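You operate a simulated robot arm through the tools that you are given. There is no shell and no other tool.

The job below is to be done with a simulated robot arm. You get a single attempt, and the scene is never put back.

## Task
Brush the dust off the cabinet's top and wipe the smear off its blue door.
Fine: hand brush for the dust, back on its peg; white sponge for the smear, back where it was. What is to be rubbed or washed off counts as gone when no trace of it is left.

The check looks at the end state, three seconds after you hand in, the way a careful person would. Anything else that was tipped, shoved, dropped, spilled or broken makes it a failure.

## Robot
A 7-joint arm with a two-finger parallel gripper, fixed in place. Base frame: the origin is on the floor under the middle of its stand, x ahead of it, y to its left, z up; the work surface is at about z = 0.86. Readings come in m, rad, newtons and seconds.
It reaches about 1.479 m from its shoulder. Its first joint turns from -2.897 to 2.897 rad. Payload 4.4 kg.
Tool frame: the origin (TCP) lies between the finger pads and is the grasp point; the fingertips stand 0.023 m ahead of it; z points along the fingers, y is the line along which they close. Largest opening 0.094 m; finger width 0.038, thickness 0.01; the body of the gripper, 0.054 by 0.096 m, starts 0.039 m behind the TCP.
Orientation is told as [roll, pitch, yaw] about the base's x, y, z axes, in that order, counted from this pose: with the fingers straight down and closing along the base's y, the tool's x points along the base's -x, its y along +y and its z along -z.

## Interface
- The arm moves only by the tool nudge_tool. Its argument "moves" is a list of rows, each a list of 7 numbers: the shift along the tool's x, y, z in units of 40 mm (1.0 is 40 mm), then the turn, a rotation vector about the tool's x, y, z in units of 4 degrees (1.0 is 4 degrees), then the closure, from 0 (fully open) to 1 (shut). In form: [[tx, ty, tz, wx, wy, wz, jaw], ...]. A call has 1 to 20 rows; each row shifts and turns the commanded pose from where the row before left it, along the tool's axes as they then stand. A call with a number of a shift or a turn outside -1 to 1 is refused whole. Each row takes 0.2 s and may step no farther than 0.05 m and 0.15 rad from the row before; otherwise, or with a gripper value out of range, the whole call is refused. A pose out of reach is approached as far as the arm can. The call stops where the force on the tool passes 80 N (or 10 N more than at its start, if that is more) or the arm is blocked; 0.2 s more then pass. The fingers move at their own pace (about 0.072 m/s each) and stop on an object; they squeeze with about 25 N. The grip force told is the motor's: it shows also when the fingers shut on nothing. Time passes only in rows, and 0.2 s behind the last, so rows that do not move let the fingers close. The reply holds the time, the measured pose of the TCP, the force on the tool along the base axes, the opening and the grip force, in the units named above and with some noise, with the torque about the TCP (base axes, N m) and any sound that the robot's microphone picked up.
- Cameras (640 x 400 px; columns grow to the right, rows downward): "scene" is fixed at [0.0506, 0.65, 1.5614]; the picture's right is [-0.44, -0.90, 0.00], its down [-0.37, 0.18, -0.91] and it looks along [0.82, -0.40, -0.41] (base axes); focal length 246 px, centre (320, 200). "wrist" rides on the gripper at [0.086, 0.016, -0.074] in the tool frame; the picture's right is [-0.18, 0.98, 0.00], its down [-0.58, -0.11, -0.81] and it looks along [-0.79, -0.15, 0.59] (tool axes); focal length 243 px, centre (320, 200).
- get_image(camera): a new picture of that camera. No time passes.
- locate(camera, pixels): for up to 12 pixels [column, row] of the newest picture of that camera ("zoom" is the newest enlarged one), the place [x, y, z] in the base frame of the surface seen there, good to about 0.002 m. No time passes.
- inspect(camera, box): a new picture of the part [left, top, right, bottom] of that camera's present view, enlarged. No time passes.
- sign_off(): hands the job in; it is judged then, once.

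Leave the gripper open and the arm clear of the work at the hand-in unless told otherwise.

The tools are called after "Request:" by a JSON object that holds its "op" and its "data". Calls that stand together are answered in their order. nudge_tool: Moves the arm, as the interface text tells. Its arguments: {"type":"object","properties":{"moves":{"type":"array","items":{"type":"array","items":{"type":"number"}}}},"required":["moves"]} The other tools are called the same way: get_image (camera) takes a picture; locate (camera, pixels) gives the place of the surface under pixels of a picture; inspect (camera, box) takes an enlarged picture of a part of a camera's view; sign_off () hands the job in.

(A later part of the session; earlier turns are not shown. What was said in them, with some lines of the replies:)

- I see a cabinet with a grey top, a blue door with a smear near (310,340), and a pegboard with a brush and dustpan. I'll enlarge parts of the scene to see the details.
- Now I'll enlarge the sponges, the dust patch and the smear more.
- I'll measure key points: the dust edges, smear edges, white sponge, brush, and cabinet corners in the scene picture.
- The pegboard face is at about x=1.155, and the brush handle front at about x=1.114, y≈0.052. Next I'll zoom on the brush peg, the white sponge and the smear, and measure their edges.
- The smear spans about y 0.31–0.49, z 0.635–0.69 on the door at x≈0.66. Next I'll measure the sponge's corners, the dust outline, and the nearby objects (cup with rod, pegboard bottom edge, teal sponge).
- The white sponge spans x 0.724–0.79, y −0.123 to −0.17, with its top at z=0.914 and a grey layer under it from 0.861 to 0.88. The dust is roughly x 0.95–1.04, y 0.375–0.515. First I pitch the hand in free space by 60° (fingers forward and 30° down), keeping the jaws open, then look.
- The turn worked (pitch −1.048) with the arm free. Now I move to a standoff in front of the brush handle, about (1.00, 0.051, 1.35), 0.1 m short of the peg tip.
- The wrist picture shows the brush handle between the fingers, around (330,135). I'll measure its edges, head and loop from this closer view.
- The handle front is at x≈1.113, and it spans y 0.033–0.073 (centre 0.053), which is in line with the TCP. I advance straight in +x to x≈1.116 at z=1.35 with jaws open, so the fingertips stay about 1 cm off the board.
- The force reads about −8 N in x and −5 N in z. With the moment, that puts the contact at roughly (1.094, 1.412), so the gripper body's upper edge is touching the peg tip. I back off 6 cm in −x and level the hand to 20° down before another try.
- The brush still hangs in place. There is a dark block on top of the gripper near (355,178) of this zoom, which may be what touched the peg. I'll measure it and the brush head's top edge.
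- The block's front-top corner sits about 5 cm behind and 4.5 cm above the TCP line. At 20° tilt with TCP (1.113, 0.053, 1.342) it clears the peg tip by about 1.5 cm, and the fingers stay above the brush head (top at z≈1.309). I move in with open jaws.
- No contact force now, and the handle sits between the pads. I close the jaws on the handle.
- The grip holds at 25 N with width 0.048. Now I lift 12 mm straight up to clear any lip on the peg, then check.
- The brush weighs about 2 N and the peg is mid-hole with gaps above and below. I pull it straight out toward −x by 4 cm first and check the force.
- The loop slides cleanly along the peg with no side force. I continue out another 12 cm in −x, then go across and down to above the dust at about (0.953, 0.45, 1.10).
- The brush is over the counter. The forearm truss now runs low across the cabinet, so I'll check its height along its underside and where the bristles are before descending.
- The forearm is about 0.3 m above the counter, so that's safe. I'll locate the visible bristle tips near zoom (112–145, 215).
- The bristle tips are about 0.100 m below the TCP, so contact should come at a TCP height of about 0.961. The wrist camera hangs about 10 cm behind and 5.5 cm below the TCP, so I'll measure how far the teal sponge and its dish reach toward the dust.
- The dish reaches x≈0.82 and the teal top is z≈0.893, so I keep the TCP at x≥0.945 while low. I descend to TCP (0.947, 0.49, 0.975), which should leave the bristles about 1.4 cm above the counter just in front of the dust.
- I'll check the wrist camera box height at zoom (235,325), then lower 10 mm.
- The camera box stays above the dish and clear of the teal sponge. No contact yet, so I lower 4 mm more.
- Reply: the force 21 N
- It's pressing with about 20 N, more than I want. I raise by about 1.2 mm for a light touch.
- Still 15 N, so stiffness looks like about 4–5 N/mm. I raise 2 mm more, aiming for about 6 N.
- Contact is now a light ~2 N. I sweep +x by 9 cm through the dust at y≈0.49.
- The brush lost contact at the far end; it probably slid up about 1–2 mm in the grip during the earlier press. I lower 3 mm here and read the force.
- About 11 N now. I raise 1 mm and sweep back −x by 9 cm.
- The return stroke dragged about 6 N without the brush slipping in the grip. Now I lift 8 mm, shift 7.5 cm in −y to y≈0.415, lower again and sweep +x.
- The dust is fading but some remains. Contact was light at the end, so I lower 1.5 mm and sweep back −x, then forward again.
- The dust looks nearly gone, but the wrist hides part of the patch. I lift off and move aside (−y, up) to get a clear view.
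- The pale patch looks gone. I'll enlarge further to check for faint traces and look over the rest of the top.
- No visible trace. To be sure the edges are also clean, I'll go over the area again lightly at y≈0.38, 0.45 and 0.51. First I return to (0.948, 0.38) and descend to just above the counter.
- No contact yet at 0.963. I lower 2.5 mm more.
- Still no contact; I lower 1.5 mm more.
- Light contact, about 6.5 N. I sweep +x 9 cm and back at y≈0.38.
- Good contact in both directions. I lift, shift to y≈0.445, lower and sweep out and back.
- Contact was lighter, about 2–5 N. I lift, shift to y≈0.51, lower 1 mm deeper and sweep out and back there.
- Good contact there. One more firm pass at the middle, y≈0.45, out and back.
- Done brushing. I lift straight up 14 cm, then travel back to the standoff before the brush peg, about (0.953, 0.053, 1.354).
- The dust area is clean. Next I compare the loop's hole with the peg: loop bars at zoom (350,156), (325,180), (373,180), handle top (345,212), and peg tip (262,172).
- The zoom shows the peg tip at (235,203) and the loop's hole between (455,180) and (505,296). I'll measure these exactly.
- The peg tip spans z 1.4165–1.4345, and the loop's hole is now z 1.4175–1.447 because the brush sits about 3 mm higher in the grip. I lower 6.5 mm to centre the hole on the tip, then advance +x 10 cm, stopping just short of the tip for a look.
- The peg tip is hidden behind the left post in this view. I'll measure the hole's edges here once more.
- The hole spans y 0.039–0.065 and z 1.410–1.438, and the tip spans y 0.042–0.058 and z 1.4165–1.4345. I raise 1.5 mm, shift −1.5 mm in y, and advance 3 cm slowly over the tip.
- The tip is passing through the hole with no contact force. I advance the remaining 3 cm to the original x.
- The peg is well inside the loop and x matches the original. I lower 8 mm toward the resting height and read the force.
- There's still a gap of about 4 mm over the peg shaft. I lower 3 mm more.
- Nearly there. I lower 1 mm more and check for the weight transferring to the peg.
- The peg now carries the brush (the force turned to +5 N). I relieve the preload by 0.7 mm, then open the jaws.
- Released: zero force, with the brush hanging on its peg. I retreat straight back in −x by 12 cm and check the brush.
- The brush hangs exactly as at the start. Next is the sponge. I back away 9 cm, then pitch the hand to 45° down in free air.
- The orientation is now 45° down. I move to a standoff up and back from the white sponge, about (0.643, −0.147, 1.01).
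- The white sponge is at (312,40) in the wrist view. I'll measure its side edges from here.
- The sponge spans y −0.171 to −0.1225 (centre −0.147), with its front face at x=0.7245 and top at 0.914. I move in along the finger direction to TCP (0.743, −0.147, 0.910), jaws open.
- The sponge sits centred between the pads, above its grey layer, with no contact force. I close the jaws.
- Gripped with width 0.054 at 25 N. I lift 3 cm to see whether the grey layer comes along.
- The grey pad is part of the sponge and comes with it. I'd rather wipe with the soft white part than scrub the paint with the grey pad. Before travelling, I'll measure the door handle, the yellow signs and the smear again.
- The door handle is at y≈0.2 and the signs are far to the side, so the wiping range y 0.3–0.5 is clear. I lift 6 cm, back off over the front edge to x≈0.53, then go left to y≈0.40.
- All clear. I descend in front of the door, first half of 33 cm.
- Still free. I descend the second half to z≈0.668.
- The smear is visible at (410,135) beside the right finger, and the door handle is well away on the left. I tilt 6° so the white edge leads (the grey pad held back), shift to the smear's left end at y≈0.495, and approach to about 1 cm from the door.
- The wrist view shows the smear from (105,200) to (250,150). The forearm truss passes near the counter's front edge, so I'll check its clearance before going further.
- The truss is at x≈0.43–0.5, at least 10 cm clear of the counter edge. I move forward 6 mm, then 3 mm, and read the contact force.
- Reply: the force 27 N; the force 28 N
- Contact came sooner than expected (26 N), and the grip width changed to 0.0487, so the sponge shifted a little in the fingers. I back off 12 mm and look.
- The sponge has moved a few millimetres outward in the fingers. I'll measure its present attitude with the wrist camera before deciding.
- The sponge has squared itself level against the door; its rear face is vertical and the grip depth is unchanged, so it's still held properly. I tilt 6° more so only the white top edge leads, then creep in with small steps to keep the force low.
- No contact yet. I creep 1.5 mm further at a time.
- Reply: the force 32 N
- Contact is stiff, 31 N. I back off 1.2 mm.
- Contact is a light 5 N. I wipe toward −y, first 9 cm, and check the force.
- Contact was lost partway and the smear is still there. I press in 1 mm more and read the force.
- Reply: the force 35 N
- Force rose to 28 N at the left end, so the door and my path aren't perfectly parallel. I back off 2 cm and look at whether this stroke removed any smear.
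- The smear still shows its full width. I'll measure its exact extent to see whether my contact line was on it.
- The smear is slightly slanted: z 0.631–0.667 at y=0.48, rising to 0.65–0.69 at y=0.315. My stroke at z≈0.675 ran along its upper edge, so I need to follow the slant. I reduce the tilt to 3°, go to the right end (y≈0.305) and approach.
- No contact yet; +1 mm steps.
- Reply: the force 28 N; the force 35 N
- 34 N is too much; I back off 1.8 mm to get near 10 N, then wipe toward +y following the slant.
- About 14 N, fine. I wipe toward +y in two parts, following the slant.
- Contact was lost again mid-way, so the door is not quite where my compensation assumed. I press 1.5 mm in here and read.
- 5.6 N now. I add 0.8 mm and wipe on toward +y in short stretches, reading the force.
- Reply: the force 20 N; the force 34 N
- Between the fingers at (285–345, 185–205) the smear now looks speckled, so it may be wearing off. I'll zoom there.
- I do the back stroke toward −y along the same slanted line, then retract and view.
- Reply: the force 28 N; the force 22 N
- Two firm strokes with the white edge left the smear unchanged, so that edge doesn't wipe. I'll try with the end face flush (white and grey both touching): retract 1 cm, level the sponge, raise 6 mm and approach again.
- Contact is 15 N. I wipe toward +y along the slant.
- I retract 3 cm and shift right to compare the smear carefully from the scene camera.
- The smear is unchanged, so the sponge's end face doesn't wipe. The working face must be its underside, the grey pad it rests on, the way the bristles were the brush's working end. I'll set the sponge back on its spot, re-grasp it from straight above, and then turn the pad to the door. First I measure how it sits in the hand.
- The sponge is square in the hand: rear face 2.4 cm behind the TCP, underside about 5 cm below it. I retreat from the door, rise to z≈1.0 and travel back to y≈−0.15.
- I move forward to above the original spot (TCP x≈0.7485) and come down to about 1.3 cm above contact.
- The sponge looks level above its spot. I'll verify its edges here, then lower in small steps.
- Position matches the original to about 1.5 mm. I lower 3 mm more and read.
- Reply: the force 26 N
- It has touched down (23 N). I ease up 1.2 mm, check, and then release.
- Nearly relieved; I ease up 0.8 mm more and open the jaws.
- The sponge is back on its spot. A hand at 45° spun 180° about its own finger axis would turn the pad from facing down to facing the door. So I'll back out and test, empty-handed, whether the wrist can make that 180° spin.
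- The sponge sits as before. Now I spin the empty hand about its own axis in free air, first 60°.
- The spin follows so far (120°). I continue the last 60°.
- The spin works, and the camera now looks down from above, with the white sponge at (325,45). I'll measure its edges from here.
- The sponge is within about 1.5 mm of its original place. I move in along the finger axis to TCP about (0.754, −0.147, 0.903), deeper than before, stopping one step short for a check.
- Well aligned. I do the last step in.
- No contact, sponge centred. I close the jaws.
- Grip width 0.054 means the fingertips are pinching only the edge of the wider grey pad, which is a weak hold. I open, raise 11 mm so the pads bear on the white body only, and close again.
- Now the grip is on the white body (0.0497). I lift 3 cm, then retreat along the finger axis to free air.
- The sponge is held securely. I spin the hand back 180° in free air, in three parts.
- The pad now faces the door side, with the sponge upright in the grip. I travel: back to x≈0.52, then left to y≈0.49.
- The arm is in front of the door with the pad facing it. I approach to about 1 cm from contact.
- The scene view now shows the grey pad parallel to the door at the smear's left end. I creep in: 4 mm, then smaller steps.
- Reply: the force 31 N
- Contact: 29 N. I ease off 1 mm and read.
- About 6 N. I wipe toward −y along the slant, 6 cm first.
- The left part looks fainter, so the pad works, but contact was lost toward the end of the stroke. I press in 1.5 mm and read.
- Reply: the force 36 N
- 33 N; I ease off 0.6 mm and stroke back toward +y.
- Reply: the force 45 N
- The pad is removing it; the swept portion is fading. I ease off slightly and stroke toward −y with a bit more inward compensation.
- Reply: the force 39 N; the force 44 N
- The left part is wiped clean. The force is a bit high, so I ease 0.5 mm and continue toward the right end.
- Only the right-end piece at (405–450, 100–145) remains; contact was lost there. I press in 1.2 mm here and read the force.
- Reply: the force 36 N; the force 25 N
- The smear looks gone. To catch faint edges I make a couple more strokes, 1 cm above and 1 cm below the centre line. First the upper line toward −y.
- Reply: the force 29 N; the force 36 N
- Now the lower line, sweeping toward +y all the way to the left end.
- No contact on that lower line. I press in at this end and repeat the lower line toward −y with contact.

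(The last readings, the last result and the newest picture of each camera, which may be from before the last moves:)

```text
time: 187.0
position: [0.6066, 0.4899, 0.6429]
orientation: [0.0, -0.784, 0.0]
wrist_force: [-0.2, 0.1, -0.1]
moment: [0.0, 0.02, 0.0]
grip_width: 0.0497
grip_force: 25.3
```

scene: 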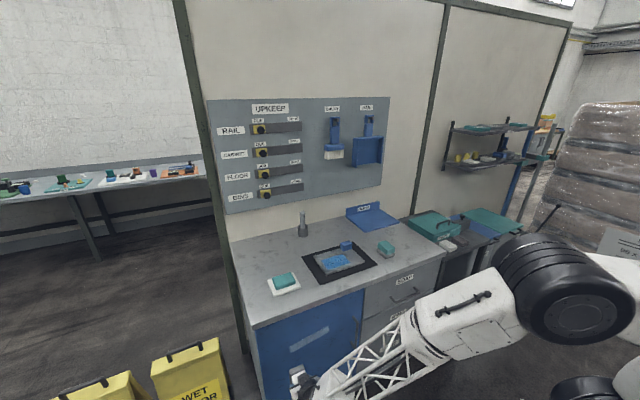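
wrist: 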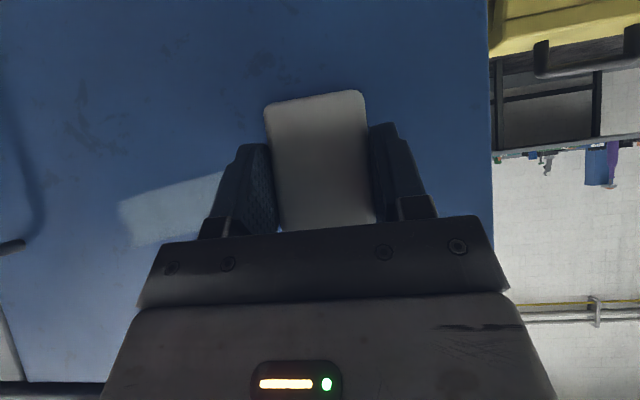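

Request:
{"op": "nudge_tool", "data": {"moves": [[-0.0177, 0, 0.0177, 0, 0, 0, 1], [0, 0, 0, 0, 0, 0, 1]]}}

```text
time: 187.6
position: [0.6076, 0.4902, 0.6415]
orientation: [-0.001, -0.785, 0.0]
wrist_force: [0.1, 0.7, -0.8]
moment: [-0.01, 0.02, -0.02]
grip_width: 0.0494
grip_force: 24.7
```

Request:
{"op": "nudge_tool", "data": {"moves": [[-0.0177, 0, 0.0177, 0, 0, 0, 1], [0, 0, 0, 0, 0, 0, 1]]}}

Request:
{"op": "get_image", "data": {"camera": "wrist"}}

```text
time: 188.2
position: [0.6089, 0.4892, 0.6405]
orientation: [0.0, -0.785, 0.0]
wrist_force: [-6.6, -1.4, 2.8]
moment: [-0.02, -0.09, -0.1]
grip_width: 0.0497
grip_force: 25.1
```

```text
taken
```

wrist: 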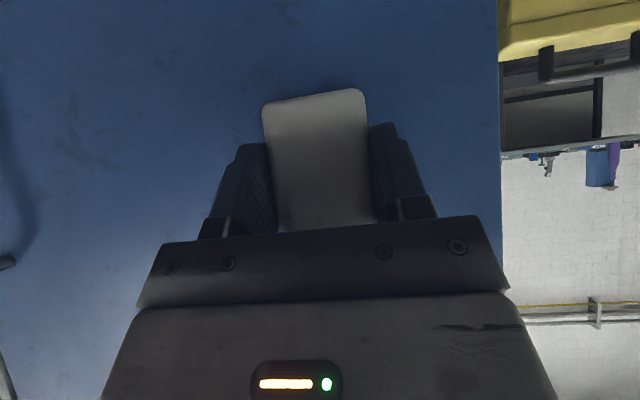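

Contact 6.6 N; the sponge has slid about 3 mm deeper in the grip, which is fine. I add 0.6 mm and sweep the lower line toward −y.

Request:
{"op": "nudge_tool", "data": {"moves": [[-0.0106, 0, 0.0106, 0, 0, 0, 1], [-0.0389, -0.375, -0.03, 0, 0, 0, 1], [-0.0389, -0.375, -0.03, 0, 0, 0, 1], [-0.0389, -0.375, -0.03, 0, 0, 0, 1], [-0.0389, -0.375, -0.03, 0, 0, 0, 1]]}}

Request:
{"op": "nudge_tool", "data": {"moves": [[-0.0362, -0.375, -0.0327, 0, 0, 0, 1], [-0.0362, -0.375, -0.0327, 0, 0, 0, 1], [-0.0362, -0.375, -0.0327, 0, 0, 0, 1], [-0.0362, -0.375, -0.0327, 0, 0, 0, 1]]}}

Request:
{"op": "nudge_tool", "data": {"moves": [[-0.0345, -0.375, -0.0345, 0, 0, 0, 1], [-0.0345, -0.375, -0.0345, 0, 0, 0, 1], [-0.0345, -0.375, -0.0345, 0, 0, 0, 1], [-0.0345, -0.375, -0.0345, 0, 0, 0, 1]]}}

Request:
{"op": "inspect", "data": {"camera": "scene", "box": [260, 310, 350, 380]}}

```text
time: 189.4
position: [0.6098, 0.4303, 0.6476]
orientation: [0.0, -0.783, 0.002]
wrist_force: [-57.5, 42.5, -4.7]
moment: [0.01, -0.04, 1.23]
grip_width: 0.0499
grip_force: 24.9
```

```text
time: 189.8
position: [0.6082, 0.4161, 0.6501]
orientation: [0.0, -0.784, 0.003]
wrist_force: [-20.2, 1.2, 8.0]
moment: [-0.18, -0.58, -0.45]
grip_width: 0.0497
grip_force: 25.2
stopped in row 2: the force on the tool passed its limit at 86 N (the readings are from after the stop); the commanded pose is now the measured one
```

```text
time: 190.8
position: [0.6094, 0.3542, 0.6566]
orientation: [-0.001, -0.784, 0.004]
wrist_force: [-19.1, 13.5, -4.0]
moment: [0.02, 0.0, 0.22]
grip_width: 0.0497
grip_force: 25.4
```

```text
5.71 times, centred on (305, 345) of scene
```

zoom: 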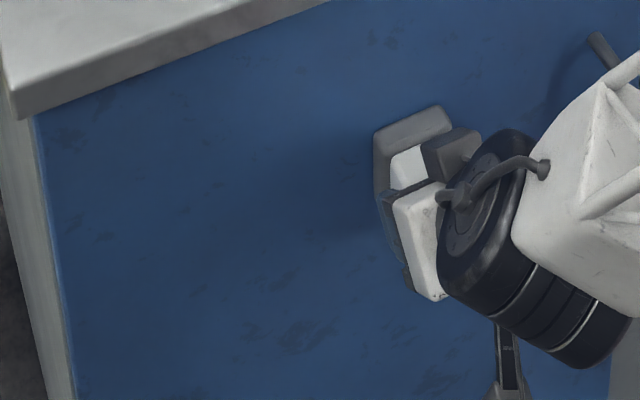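

One spot briefly passed the force limit and the call stopped, but nothing else happened; the smear area is all blue now. I retract 8 cm and look closely.

Request:
{"op": "nudge_tool", "data": {"moves": [[0.2, 0, -0.2, 0, 0, 0, 1], [0.4, 0, -0.4, 0, 0, 0, 1], [0.4, 0, -0.4, 0, 0, 0, 1], [0.4, 0, -0.4, 0, 0, 0, 1], [0, 0, 0, 0, 0, 0, 1]]}}

Request:
{"op": "get_image", "data": {"camera": "wrist"}}

Request:
{"op": "inspect", "data": {"camera": "scene", "box": [278, 315, 342, 365]}}

```text
time: 192.1
position: [0.5304, 0.3557, 0.6597]
orientation: [-0.001, -0.784, 0.004]
wrist_force: [-0.6, 0.0, -0.5]
moment: [0.01, 0.01, -0.01]
grip_width: 0.0496
grip_force: 25.1
```

```text
taken
```

wrist: 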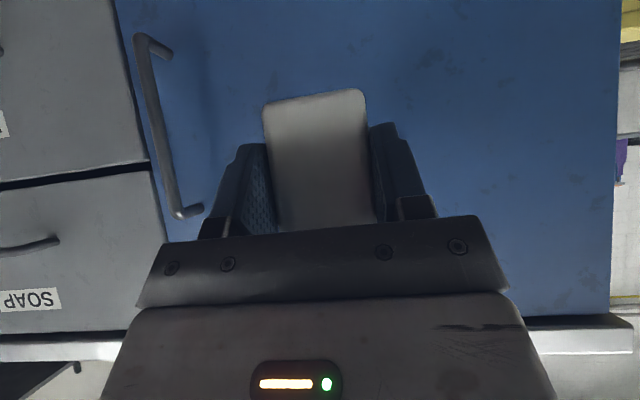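

```text
8.00 times, centred on (310, 340) of scene
```

zoom: 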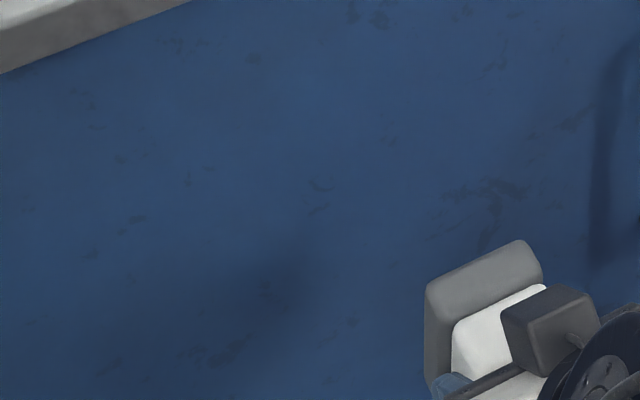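

The door is clean. I rise to z≈1.06, check the door again, then travel back to y≈−0.147.

Request:
{"op": "nudge_tool", "data": {"moves": [[-0.589, 0, -0.589, 0, 0, 0, 1], [-0.589, 0, -0.589, 0, 0, 0, 1], [-0.589, 0, -0.589, 0, 0, 0, 1], [-0.589, 0, -0.589, 0, 0, 0, 1], [-0.589, 0, -0.589, 0, 0, 0, 1], [-0.589, 0, -0.589, 0, 0, 0, 1], [-0.589, 0, -0.589, 0, 0, 0, 1], [-0.589, 0, -0.589, 0, 0, 0, 1], [-0.589, 0, -0.589, 0, 0, 0, 1], [-0.589, 0, -0.589, 0, 0, 0, 1], [-0.589, 0, -0.589, 0, 0, 0, 1], [-0.589, 0, -0.589, 0, 0, 0, 1], [0, 0, 0, 0, 0, 0, 1]]}}

Request:
{"op": "nudge_tool", "data": {"moves": [[0, -0.898, 0, 0, 0, 0, 1], [0, -0.898, 0, 0, 0, 0, 1], [0, -0.898, 0, 0, 0, 0, 1], [0, -0.898, 0, 0, 0, 0, 1], [0, -0.898, 0, 0, 0, 0, 1], [0, -0.898, 0, 0, 0, 0, 1], [0, -0.898, 0, 0, 0, 0, 1], [0, -0.898, 0, 0, 0, 0, 1], [0, -0.898, 0, 0, 0, 0, 1], [0, -0.898, 0, 0, 0, 0, 1], [0, -0.898, 0, 0, 0, 0, 1], [0, -0.898, 0, 0, 0, 0, 1], [0, -0.898, 0, 0, 0, 0, 1], [0, -0.898, 0, 0, 0, 0, 1], [0, 0, 0, 0, 0, 0, 1]]}}

Request:
{"op": "get_image", "data": {"camera": "scene"}}

Request:
{"op": "inspect", "data": {"camera": "scene", "box": [278, 315, 342, 365]}}

```text
time: 194.8
position: [0.5304, 0.356, 1.0557]
orientation: [-0.001, -0.784, 0.002]
wrist_force: [-0.9, -0.3, -0.4]
moment: [-0.01, 0.04, 0.0]
grip_width: 0.0497
grip_force: 24.9
```

```text
time: 198.1
position: [0.5333, -0.1475, 1.0573]
orientation: [0.0, -0.783, 0.001]
wrist_force: [-0.2, -0.2, 0.1]
moment: [0.0, 0.03, -0.02]
grip_width: 0.0497
grip_force: 25.0
```

```text
taken
```

scene: 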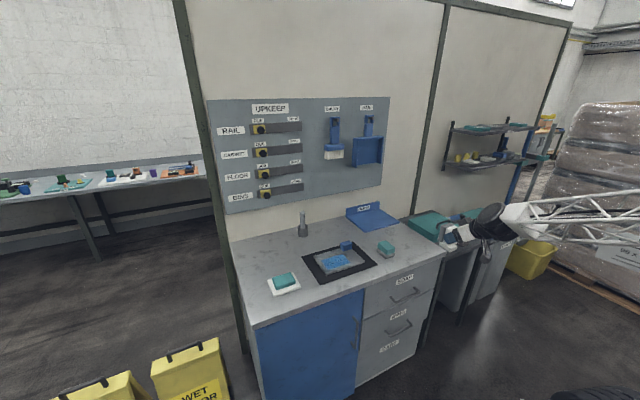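

```text
8.00 times, centred on (310, 340) of scene
```

zoom: 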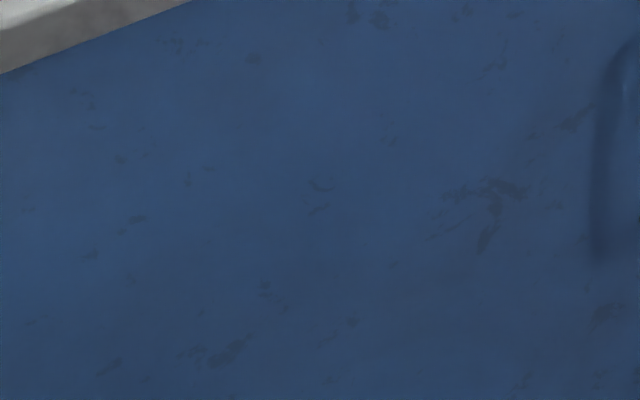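

No trace of the smear remains. I move to x≈0.64 and spin the hand 180° back so the pad faces down.

Request:
{"op": "nudge_tool", "data": {"moves": [[-0.476, 0, 0.476, 0, 0, 0, 1], [-0.476, 0, 0.476, 0, 0, 0, 1], [-0.476, 0, 0.476, 0, 0, 0, 1], [-0.476, 0, 0.476, 0, 0, 0, 1], [0, 0, 0, 0, 0, 1, 1], [0, 0, 0, 0, 0, 1, 1], [0, 0, 0, 0, 0, 1, 1], [0, 0, 0, 0, 0, 1, 1], [0, 0, 0, 0, 0, 1, 1], [0, 0, 0, 0, 0, 1, 1], [0, 0, 0, 0, 0, 1, 1], [0, 0, 0, 0, 0, 1, 1], [0, 0, 0, 0, 0, 1, 1], [0, 0, 0, 0, 0, 1, 1], [0, 0, 0, 0, 0, 1, 1], [0, 0, 0, 0, 0, 1, 1], [0, 0, 0, 0, 0, 1, 1], [0, 0, 0, 0, 0, 1, 1], [0, 0, 0, 0, 0, 1, 1]]}}

Request:
{"op": "nudge_tool", "data": {"moves": [[0, 0, 0, 0, 0, 1, 1], [0, 0, 0, 0, 0, 1, 1], [0, 0, 0, 0, 0, 1, 1], [0, 0, 0, 0, 0, 1, 1], [0, 0, 0, 0, 0, 1, 1], [0, 0, 0, 0, 0, 1, 1], [0, 0, 0, 0, 0, 1, 1], [0, 0, 0, 0, 0, 1, 1], [0, 0, 0, 0, 0, 1, 1], [0, 0, 0, 0, 0, 1, 1], [0, 0, 0, 0, 0, 1, 1], [0, 0, 0, 0, 0, 1, 1], [0, 0, 0, 0, 0, 1, 1], [0, 0, 0, 0, 0, 1, 1], [0, 0, 0, 0, 0, 1, 1]]}}

Request:
{"op": "nudge_tool", "data": {"moves": [[0, 0, 0, 0, 0, 1, 1], [0, 0, 0, 0, 0, 1, 1], [0, 0, 0, 0, 0, 1, 1], [0, 0, 0, 0, 0, 1, 1], [0, 0, 0, 0, 0, 1, 1], [0, 0, 0, 0, 0, 1, 1], [0, 0, 0, 0, 0, 1, 1], [0, 0, 0, 0, 0, 1, 1], [0, 0, 0, 0, 0, 1, 1], [0, 0, 0, 0, 0, 1, 1], [0, 0, 0, 0, 0, 1, 1], [0, 0, 0, 0, 0, 1, 1], [0, 0, 0, 0, 0, 1, 1], [0, 0, 0, 0, 0, 1, 1], [0, 0, 0, 0, 0, 1, 1], [0, 0, 0, 0, 0, 0, 1]]}}

Request:
{"op": "get_image", "data": {"camera": "wrist"}}

Request:
{"op": "inspect", "data": {"camera": "scene", "box": [376, 190, 472, 270]}}

```text
time: 202.1
position: [0.6397, -0.1465, 1.0589]
orientation: [0.712, -0.361, -1.18]
wrist_force: [0.7, 0.0, -0.6]
moment: [0.04, -0.02, 0.02]
grip_width: 0.0495
grip_force: 25.1
```

```text
time: 205.2
position: [0.6391, -0.1462, 1.0579]
orientation: [0.713, 0.362, -1.959]
wrist_force: [-1.0, 0.3, -1.2]
moment: [0.03, 0.04, -0.02]
grip_width: 0.0497
grip_force: 24.7
```

```text
time: 208.7
position: [0.6412, -0.1475, 1.0583]
orientation: [0.001, 0.783, -3.14]
wrist_force: [0.9, 0.5, -0.2]
moment: [0.0, 0.02, 0.02]
grip_width: 0.0494
grip_force: 24.7
```

```text
taken
```

wrist: 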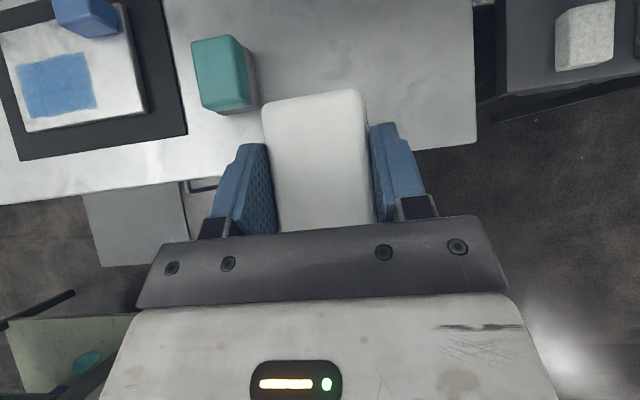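

```text
5.00 times, centred on (424, 230) of scene
```

zoom: 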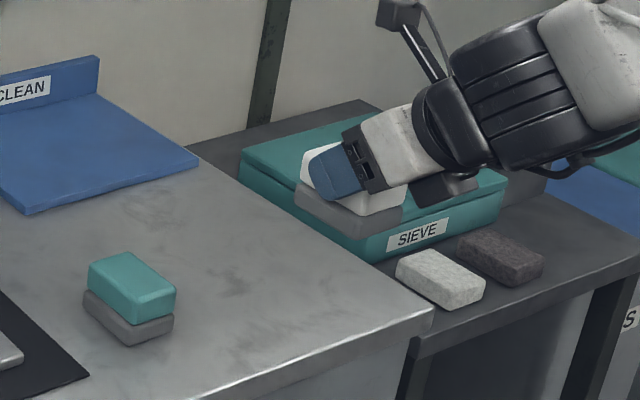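

The sponge is level again above the counter. I'll measure its top corners in the hand to know exactly where to set it down.

Request:
{"op": "locate", "data": {"camera": "wrist", "pixels": [[315, 110], [315, 150], [315, 200], [272, 150], [362, 150], [270, 110], [358, 95], [280, 220], [368, 215], [315, 97]]}}

Request:
{"op": "locate", "data": {"camera": "zoom", "pixels": [[305, 150], [315, 205], [300, 195], [360, 225], [395, 215], [380, 200], [297, 205], [345, 240], [400, 225], [305, 170]]}}

```text
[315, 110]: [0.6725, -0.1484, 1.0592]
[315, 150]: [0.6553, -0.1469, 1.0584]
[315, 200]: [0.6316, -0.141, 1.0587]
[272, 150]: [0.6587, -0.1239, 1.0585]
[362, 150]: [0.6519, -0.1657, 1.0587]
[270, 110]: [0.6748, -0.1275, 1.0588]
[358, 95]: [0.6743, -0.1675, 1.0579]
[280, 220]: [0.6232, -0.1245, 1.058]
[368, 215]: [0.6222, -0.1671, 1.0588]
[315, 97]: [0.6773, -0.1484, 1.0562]
```

```text
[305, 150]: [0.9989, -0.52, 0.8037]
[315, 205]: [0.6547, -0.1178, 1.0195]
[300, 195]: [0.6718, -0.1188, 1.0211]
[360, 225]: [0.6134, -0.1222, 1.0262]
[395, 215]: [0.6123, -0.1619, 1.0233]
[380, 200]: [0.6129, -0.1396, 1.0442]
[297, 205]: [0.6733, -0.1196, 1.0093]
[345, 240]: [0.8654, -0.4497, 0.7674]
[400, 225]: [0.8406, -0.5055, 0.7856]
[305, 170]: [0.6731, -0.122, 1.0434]
```

Level (top at z=1.0586 all over), with its rear face 2.9 cm behind the TCP and centre y≈−0.146. I move back over its spot to TCP (0.7535, −0.1475, 0.9455), then down to about 7 mm above the counter.

Request:
{"op": "nudge_tool", "data": {"moves": [[0, 0.005, 0.7955, 0, 0, 0, 1], [0, 0.005, 0.7955, 0, 0, 0, 1], [0, 0.005, 0.7955, 0, 0, 0, 1], [0, 0.005, 0.7955, 0, 0, 0, 1], [0, 0.005, 0.7955, 0, 0, 0, 1], [-0.221, 0, 0.221, 0, 0, 0, 1], [-0.221, 0, 0.221, 0, 0, 0, 1], [0, 0, 0, 0, 0, 0, 1]]}}

Request:
{"op": "inspect", "data": {"camera": "scene", "box": [392, 228, 424, 256]}}

Request:
{"op": "get_image", "data": {"camera": "wrist"}}

```text
time: 210.4
position: [0.7498, -0.1473, 0.9218]
orientation: [-0.001, 0.783, -3.139]
wrist_force: [-1.2, 0.3, -0.8]
moment: [-0.01, 0.02, 0.01]
grip_width: 0.0495
grip_force: 24.7
```

```text
14.29 times, centred on (408, 242) of scene
```

zoom: 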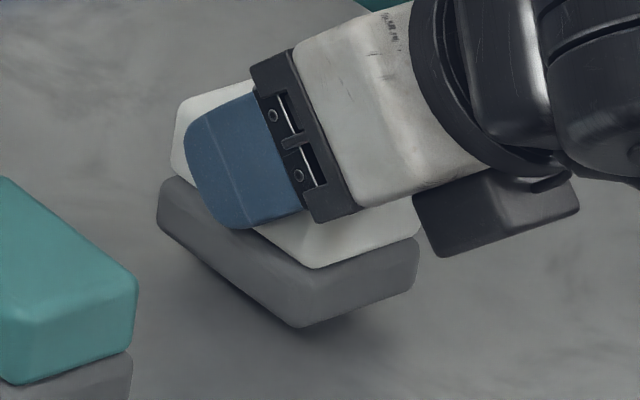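

```text
taken
```

wrist: 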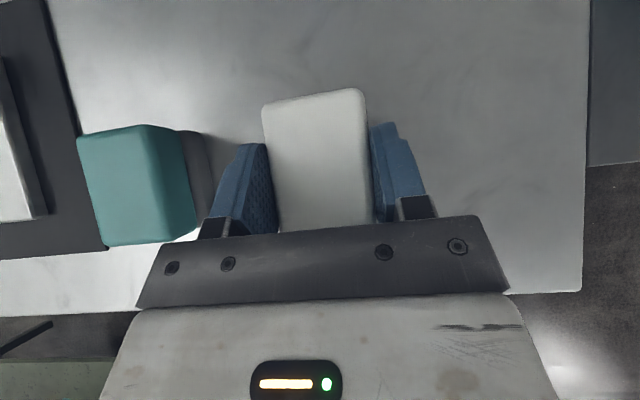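

I'll measure the sponge's rear and side faces now against the original readings (rear x≈0.7245, left side y≈−0.123).

Request:
{"op": "locate", "data": {"camera": "zoom", "pixels": [[350, 295], [395, 275], [330, 305], [230, 250], [180, 205], [360, 255], [405, 225], [260, 275], [178, 140], [290, 318]]}}

Request:
{"op": "locate", "data": {"camera": "wrist", "pixels": [[315, 100], [315, 150], [270, 150], [362, 150], [266, 108], [360, 93]]}}

```text
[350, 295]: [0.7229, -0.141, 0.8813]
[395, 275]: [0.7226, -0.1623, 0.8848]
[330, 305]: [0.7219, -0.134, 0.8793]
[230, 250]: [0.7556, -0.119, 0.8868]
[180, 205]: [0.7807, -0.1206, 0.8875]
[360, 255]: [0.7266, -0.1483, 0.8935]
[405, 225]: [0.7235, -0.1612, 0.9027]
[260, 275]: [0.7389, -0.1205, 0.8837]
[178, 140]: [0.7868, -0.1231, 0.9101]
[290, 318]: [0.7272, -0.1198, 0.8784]
```

```text
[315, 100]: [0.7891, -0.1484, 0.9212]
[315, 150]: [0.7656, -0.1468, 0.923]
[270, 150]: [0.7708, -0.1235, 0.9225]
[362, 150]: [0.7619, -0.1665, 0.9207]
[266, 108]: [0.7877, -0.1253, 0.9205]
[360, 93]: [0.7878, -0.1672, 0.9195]
```

It needs about +3 mm in x and −2.5 mm in y. I apply that and lower 5 mm.

Request:
{"op": "nudge_tool", "data": {"moves": [[0.053, 0.0625, 0.053, 0, 0, 0, 1], [-0.0442, 0, 0.0442, 0, 0, 0, 1], [-0.0442, 0, 0.0442, 0, 0, 0, 1], [0, 0, 0, 0, 0, 0, 1]]}}

Request:
{"op": "nudge_tool", "data": {"moves": [[-0.0265, 0, 0.0265, 0, 0, 0, 1], [0, 0, 0, 0, 0, 0, 1]]}}

```text
time: 211.4
position: [0.7544, -0.15, 0.9152]
orientation: [0.0, 0.784, -3.138]
wrist_force: [0.9, 0.7, -0.9]
moment: [-0.02, -0.02, 0.04]
grip_width: 0.0494
grip_force: 24.8
```

```text
time: 212.1
position: [0.7542, -0.1502, 0.9143]
orientation: [0.0, 0.784, -3.137]
wrist_force: [0.6, 0.4, 0.0]
moment: [-0.01, -0.01, 0.03]
grip_width: 0.0497
grip_force: 24.9
```

Request:
{"op": "nudge_tool", "data": {"moves": [[-0.0177, 0, 0.0177, 0, 0, 0, 1], [0, 0, 0, 0, 0, 0, 1]]}}

Request:
{"op": "inspect", "data": {"camera": "scene", "box": [392, 228, 424, 256]}}

```text
time: 212.7
position: [0.7534, -0.1506, 0.9124]
orientation: [0.0, 0.783, -3.138]
wrist_force: [-0.2, -0.3, -1.0]
moment: [0.01, 0.0, 0.01]
grip_width: 0.0496
grip_force: 24.8
```

```text
14.29 times, centred on (408, 242) of scene
```

zoom: 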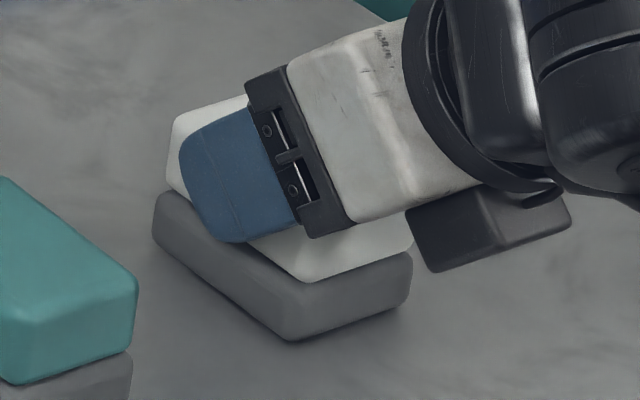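

Nearly touching (bottom corner at (290,342), originally at (290,347)). I lower 1 mm at a time.

Request:
{"op": "nudge_tool", "data": {"moves": [[-0.0177, 0, 0.0177, 0, 0, 0, 1], [0, 0, 0, 0, 0, 0, 1]]}}

Request:
{"op": "nudge_tool", "data": {"moves": [[-0.0088, 0, 0.0088, 0, 0, 0, 1], [0, 0, 0, 0, 0, 0, 1]]}}

```text
time: 213.2
position: [0.7553, -0.1505, 0.912]
orientation: [0.001, 0.783, -3.138]
wrist_force: [-1.9, -1.0, 4.3]
moment: [0.09, -0.11, 0.04]
grip_width: 0.0495
grip_force: 24.8
```

```text
time: 213.8
position: [0.7555, -0.1504, 0.9111]
orientation: [0.0, 0.786, -3.138]
wrist_force: [-6.3, -0.4, 13.2]
moment: [0.09, 0.19, 0.03]
grip_width: 0.0497
grip_force: 24.7
```

It rests on the counter. I ease up 0.5 mm, then open the jaws.

Request:
{"op": "nudge_tool", "data": {"moves": [[0.0088, 0, -0.0088, 0, 0, 0, 1], [0, 0, 0, 0, 0, 0, 0.4], [0, 0, 0, 0, 0, 0, 0], [0, 0, 0, 0, 0, 0, 0], [0, 0, 0, 0, 0, 0, 0], [0, 0, 0, 0, 0, 0, 0]]}}

Request:
{"op": "get_image", "data": {"camera": "wrist"}}

Request:
{"op": "inspect", "data": {"camera": "scene", "box": [392, 228, 424, 256]}}

```text
time: 215.2
position: [0.7553, -0.15, 0.9127]
orientation: [0.001, 0.783, -3.139]
wrist_force: [-0.1, -0.5, -0.4]
moment: [0.02, -0.02, -0.03]
grip_width: 0.0941
grip_force: 0.0
```

```text
taken
```

wrist: 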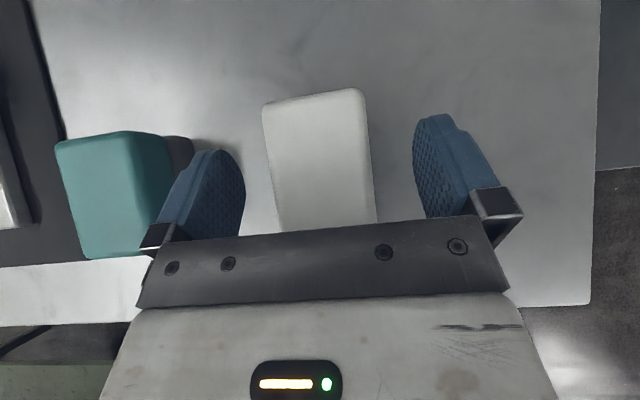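

```text
14.29 times, centred on (408, 242) of scene
```

zoom: 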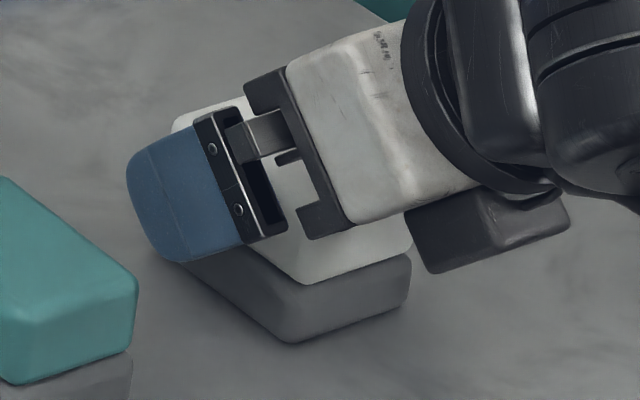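

Released. I back out along the finger axis by about 20 cm and check the sponge.

Request:
{"op": "nudge_tool", "data": {"moves": [[0, 0, -0.5, 0, 0, 0, 0], [0, 0, -0.8, 0, 0, 0, 0], [0, 0, -0.8, 0, 0, 0, 0], [0, 0, -0.8, 0, 0, 0, 0], [0, 0, -0.8, 0, 0, 0, 0], [0, 0, -0.8, 0, 0, 0, 0], [0, 0, -0.8, 0, 0, 0, 0], [0, 0, 0, 0, 0, 0, 0]]}}

Request:
{"op": "inspect", "data": {"camera": "scene", "box": [392, 228, 424, 256]}}

Request:
{"op": "get_image", "data": {"camera": "scene"}}

Request:
{"op": "get_image", "data": {"camera": "wrist"}}

```text
time: 217.1
position: [0.6059, -0.1498, 1.0594]
orientation: [0.0, 0.785, -3.137]
wrist_force: [0.1, 0.5, -1.1]
moment: [0.04, 0.0, 0.0]
grip_width: 0.094
grip_force: 0.0
```

```text
14.29 times, centred on (408, 242) of scene
```

zoom: 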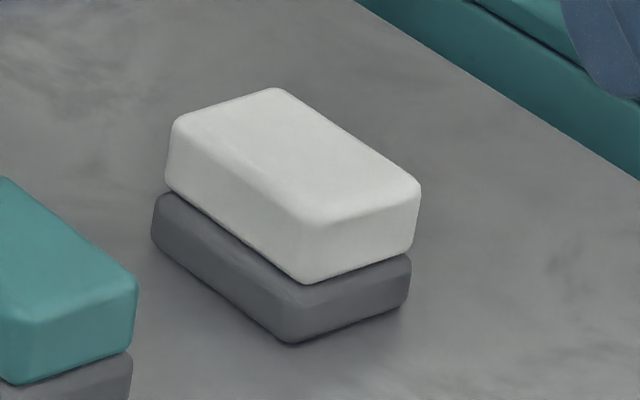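

```text
taken
```

scene: 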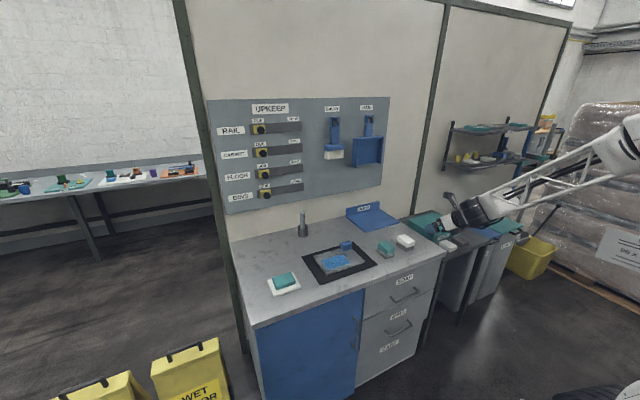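

```text
taken
```

wrist: 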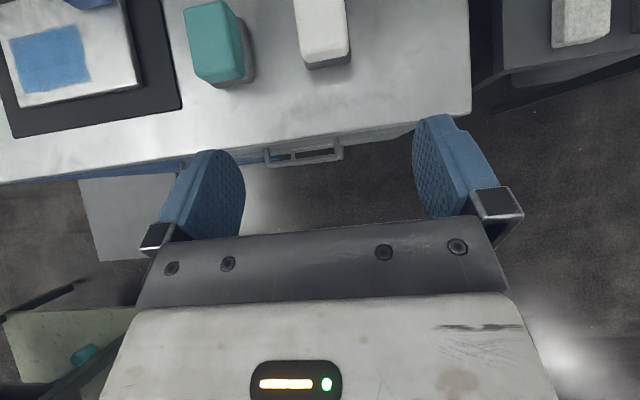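

The sponge is back within a millimetre or two of its original place. Before finishing, I rise to z≈1.3 and go over the dusted area for a close top-down check with the wrist camera.

Request:
{"op": "nudge_tool", "data": {"moves": [[0.53, 0, -0.53, 0, 0, 0, 0], [0.53, 0, -0.53, 0, 0, 0, 0], [0.53, 0, -0.53, 0, 0, 0, 0], [0.53, 0, -0.53, 0, 0, 0, 0], [0.53, 0, -0.53, 0, 0, 0, 0], [0.53, 0, -0.53, 0, 0, 0, 0], [0.53, 0, -0.53, 0, 0, 0, 0], [0.53, 0, -0.53, 0, 0, 0, 0], [0, 0, 0, 0, 0, 0, 0]]}}

Request:
{"op": "nudge_tool", "data": {"moves": [[0.36, -0.84, 0.36, 0, 0, 0, 0], [0.36, -0.84, 0.36, 0, 0, 0, 0], [0.36, -0.84, 0.36, 0, 0, 0, 0], [0.36, -0.84, 0.36, 0, 0, 0, 0], [0.36, -0.84, 0.36, 0, 0, 0, 0], [0.36, -0.84, 0.36, 0, 0, 0, 0], [0.36, -0.84, 0.36, 0, 0, 0, 0], [0.36, -0.84, 0.36, 0, 0, 0, 0], [0.36, -0.84, 0.36, 0, 0, 0, 0], [0.36, -0.84, 0.36, 0, 0, 0, 0], [0.36, -0.84, 0.36, 0, 0, 0, 0], [0.36, -0.84, 0.36, 0, 0, 0, 0], [0.36, -0.84, 0.36, 0, 0, 0, 0], [0.36, -0.84, 0.36, 0, 0, 0, 0], [0.36, -0.84, 0.36, 0, 0, 0, 0], [0.36, -0.84, 0.36, 0, 0, 0, 0], [0, 0, 0, 0, 0, 0, 0]]}}

Request:
{"op": "get_image", "data": {"camera": "wrist"}}

```text
time: 219.1
position: [0.6041, -0.1494, 1.3009]
orientation: [-0.001, 0.784, -3.137]
wrist_force: [0.9, -0.3, -0.1]
moment: [0.0, 0.0, 0.03]
grip_width: 0.0941
grip_force: 0.1
```

```text
time: 222.7
position: [0.6877, -0.0213, 1.2981]
orientation: [-0.006, 0.785, -3.134]
wrist_force: [-0.4, 0.7, 0.3]
moment: [0.0, 0.01, 0.03]
grip_width: 0.0938
grip_force: 0.1
out of reach, approached as far as the arm can: row 4, 5, 6, 7, 8, 9, 10, 11, 12, 13, 14, 15, 16
```

```text
taken
```

wrist: 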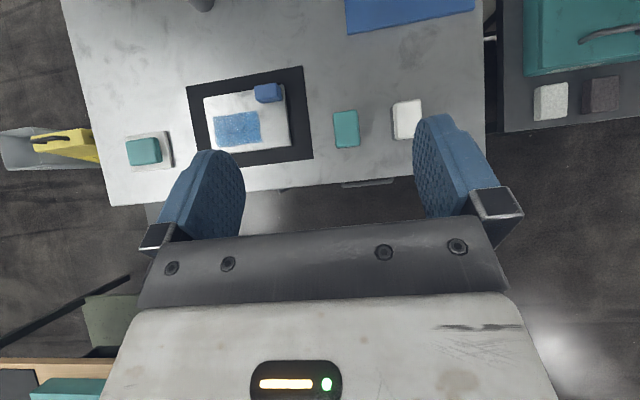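

That area is out of reach with the hand spun this way, but this view already shows the counter's top left. I'll zoom on where the dust was, above the teal soap dish at (148,150).

Request:
{"op": "inspect", "data": {"camera": "wrist", "box": [60, 0, 220, 170]}}

Request:
{"op": "inspect", "data": {"camera": "scene", "box": [230, 225, 326, 285]}}

Request:
{"op": "get_image", "data": {"camera": "scene"}}

```text
2.35 times, centred on (140, 85) of wrist
```

zoom: 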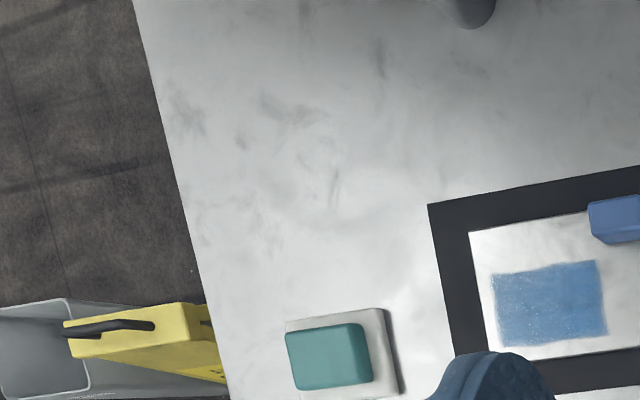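

```text
6.67 times, centred on (278, 255) of scene
```

zoom: 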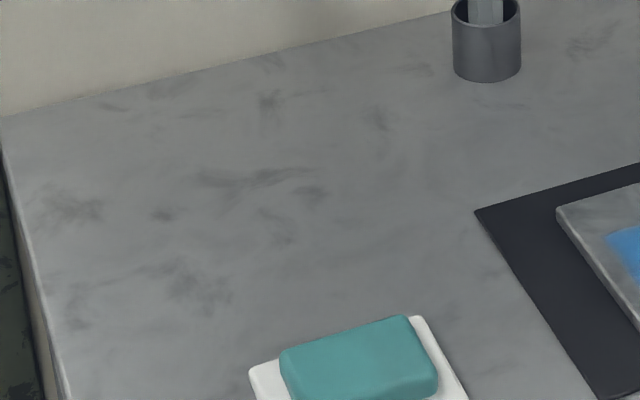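

```text
taken
```

scene: 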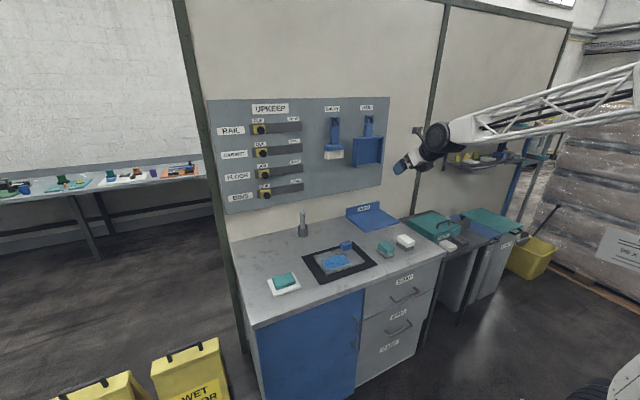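

Both views show a clean top. The commanded pose may sit beyond reach, so I reverse the last move a few rows at a time to bring the arm back clear of the work.

Request:
{"op": "nudge_tool", "data": {"moves": [[-0.36, 0.84, -0.36, 0, 0, 0, 0], [-0.36, 0.84, -0.36, 0, 0, 0, 0], [-0.36, 0.84, -0.36, 0, 0, 0, 0]]}}

```text
time: 223.4
position: [0.6224, -0.1241, 1.3017]
orientation: [0.001, 0.783, -3.139]
wrist_force: [-0.3, 0.3, -0.3]
moment: [-0.02, 0.0, 0.0]
grip_width: 0.0941
grip_force: 0.1
```

The arm is back at (0.62, −0.12, 1.30), open and well clear. I take a last look at everything before handing in.

Request:
{"op": "inspect", "data": {"camera": "scene", "box": [200, 90, 400, 215]}}

Request:
{"op": "inspect", "data": {"camera": "scene", "box": [220, 190, 460, 340]}}

Request:
{"op": "inspect", "data": {"camera": "scene", "box": [230, 270, 438, 400]}}

```text
3.20 times, centred on (300, 152) of scene
```

zoom: 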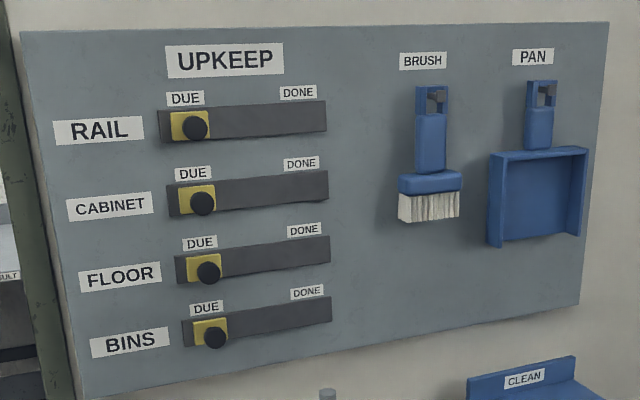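

```text
2.67 times, centred on (340, 265) of scene
```

zoom: 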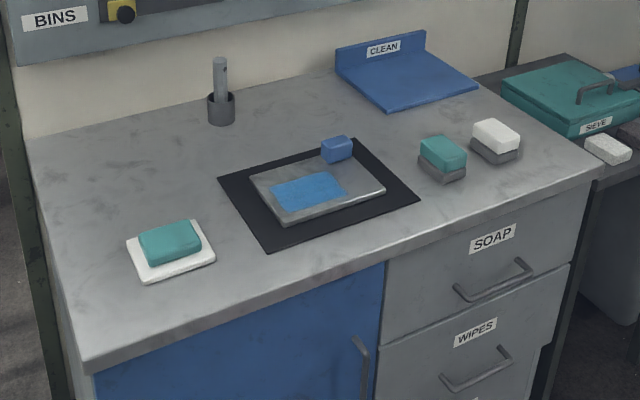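

```text
3.08 times, centred on (334, 335) of scene
```

zoom: 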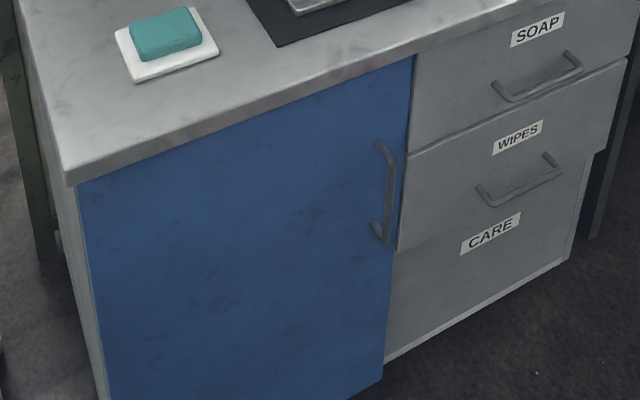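

The dust is gone from the top and the smear is gone from the door. The brush hangs on its peg, the white sponge is on its spot, and nothing else has moved. The upkeep slider wasn't part of the job, so I leave it alone. I hand in now.

Request:
{"op": "sign_off", "data": {}}

```text
The job is handed in.
```

The job is handed in. In the last pictures before hand-in, the cabinet's top shows no dust and the blue door shows no trace of the smear.

- **Brush:** it hangs on its peg as it did at the start.
- **Sponge:** it is back on its spot, within a millimetre or two by my measurements. I wiped the door with its grey underside, because strokes with its end face left the smear unchanged.
- **Force:** one wiping stroke on the door briefly reached 86 N and stopped itself. I saw no mark on the door and the sponge stayed in the grip.
- **Peg:** on my first approach to the brush, the gripper body pressed the peg tip with about 9 N. I backed off, and the peg looked unmoved.

Nothing else on the cabinet or the board looks moved. I left the CABINET slider on the upkeep board at DUE, since moving it was not part of the job. The gripper is open and the arm is clear of the work, about 0.4 m above the counter.
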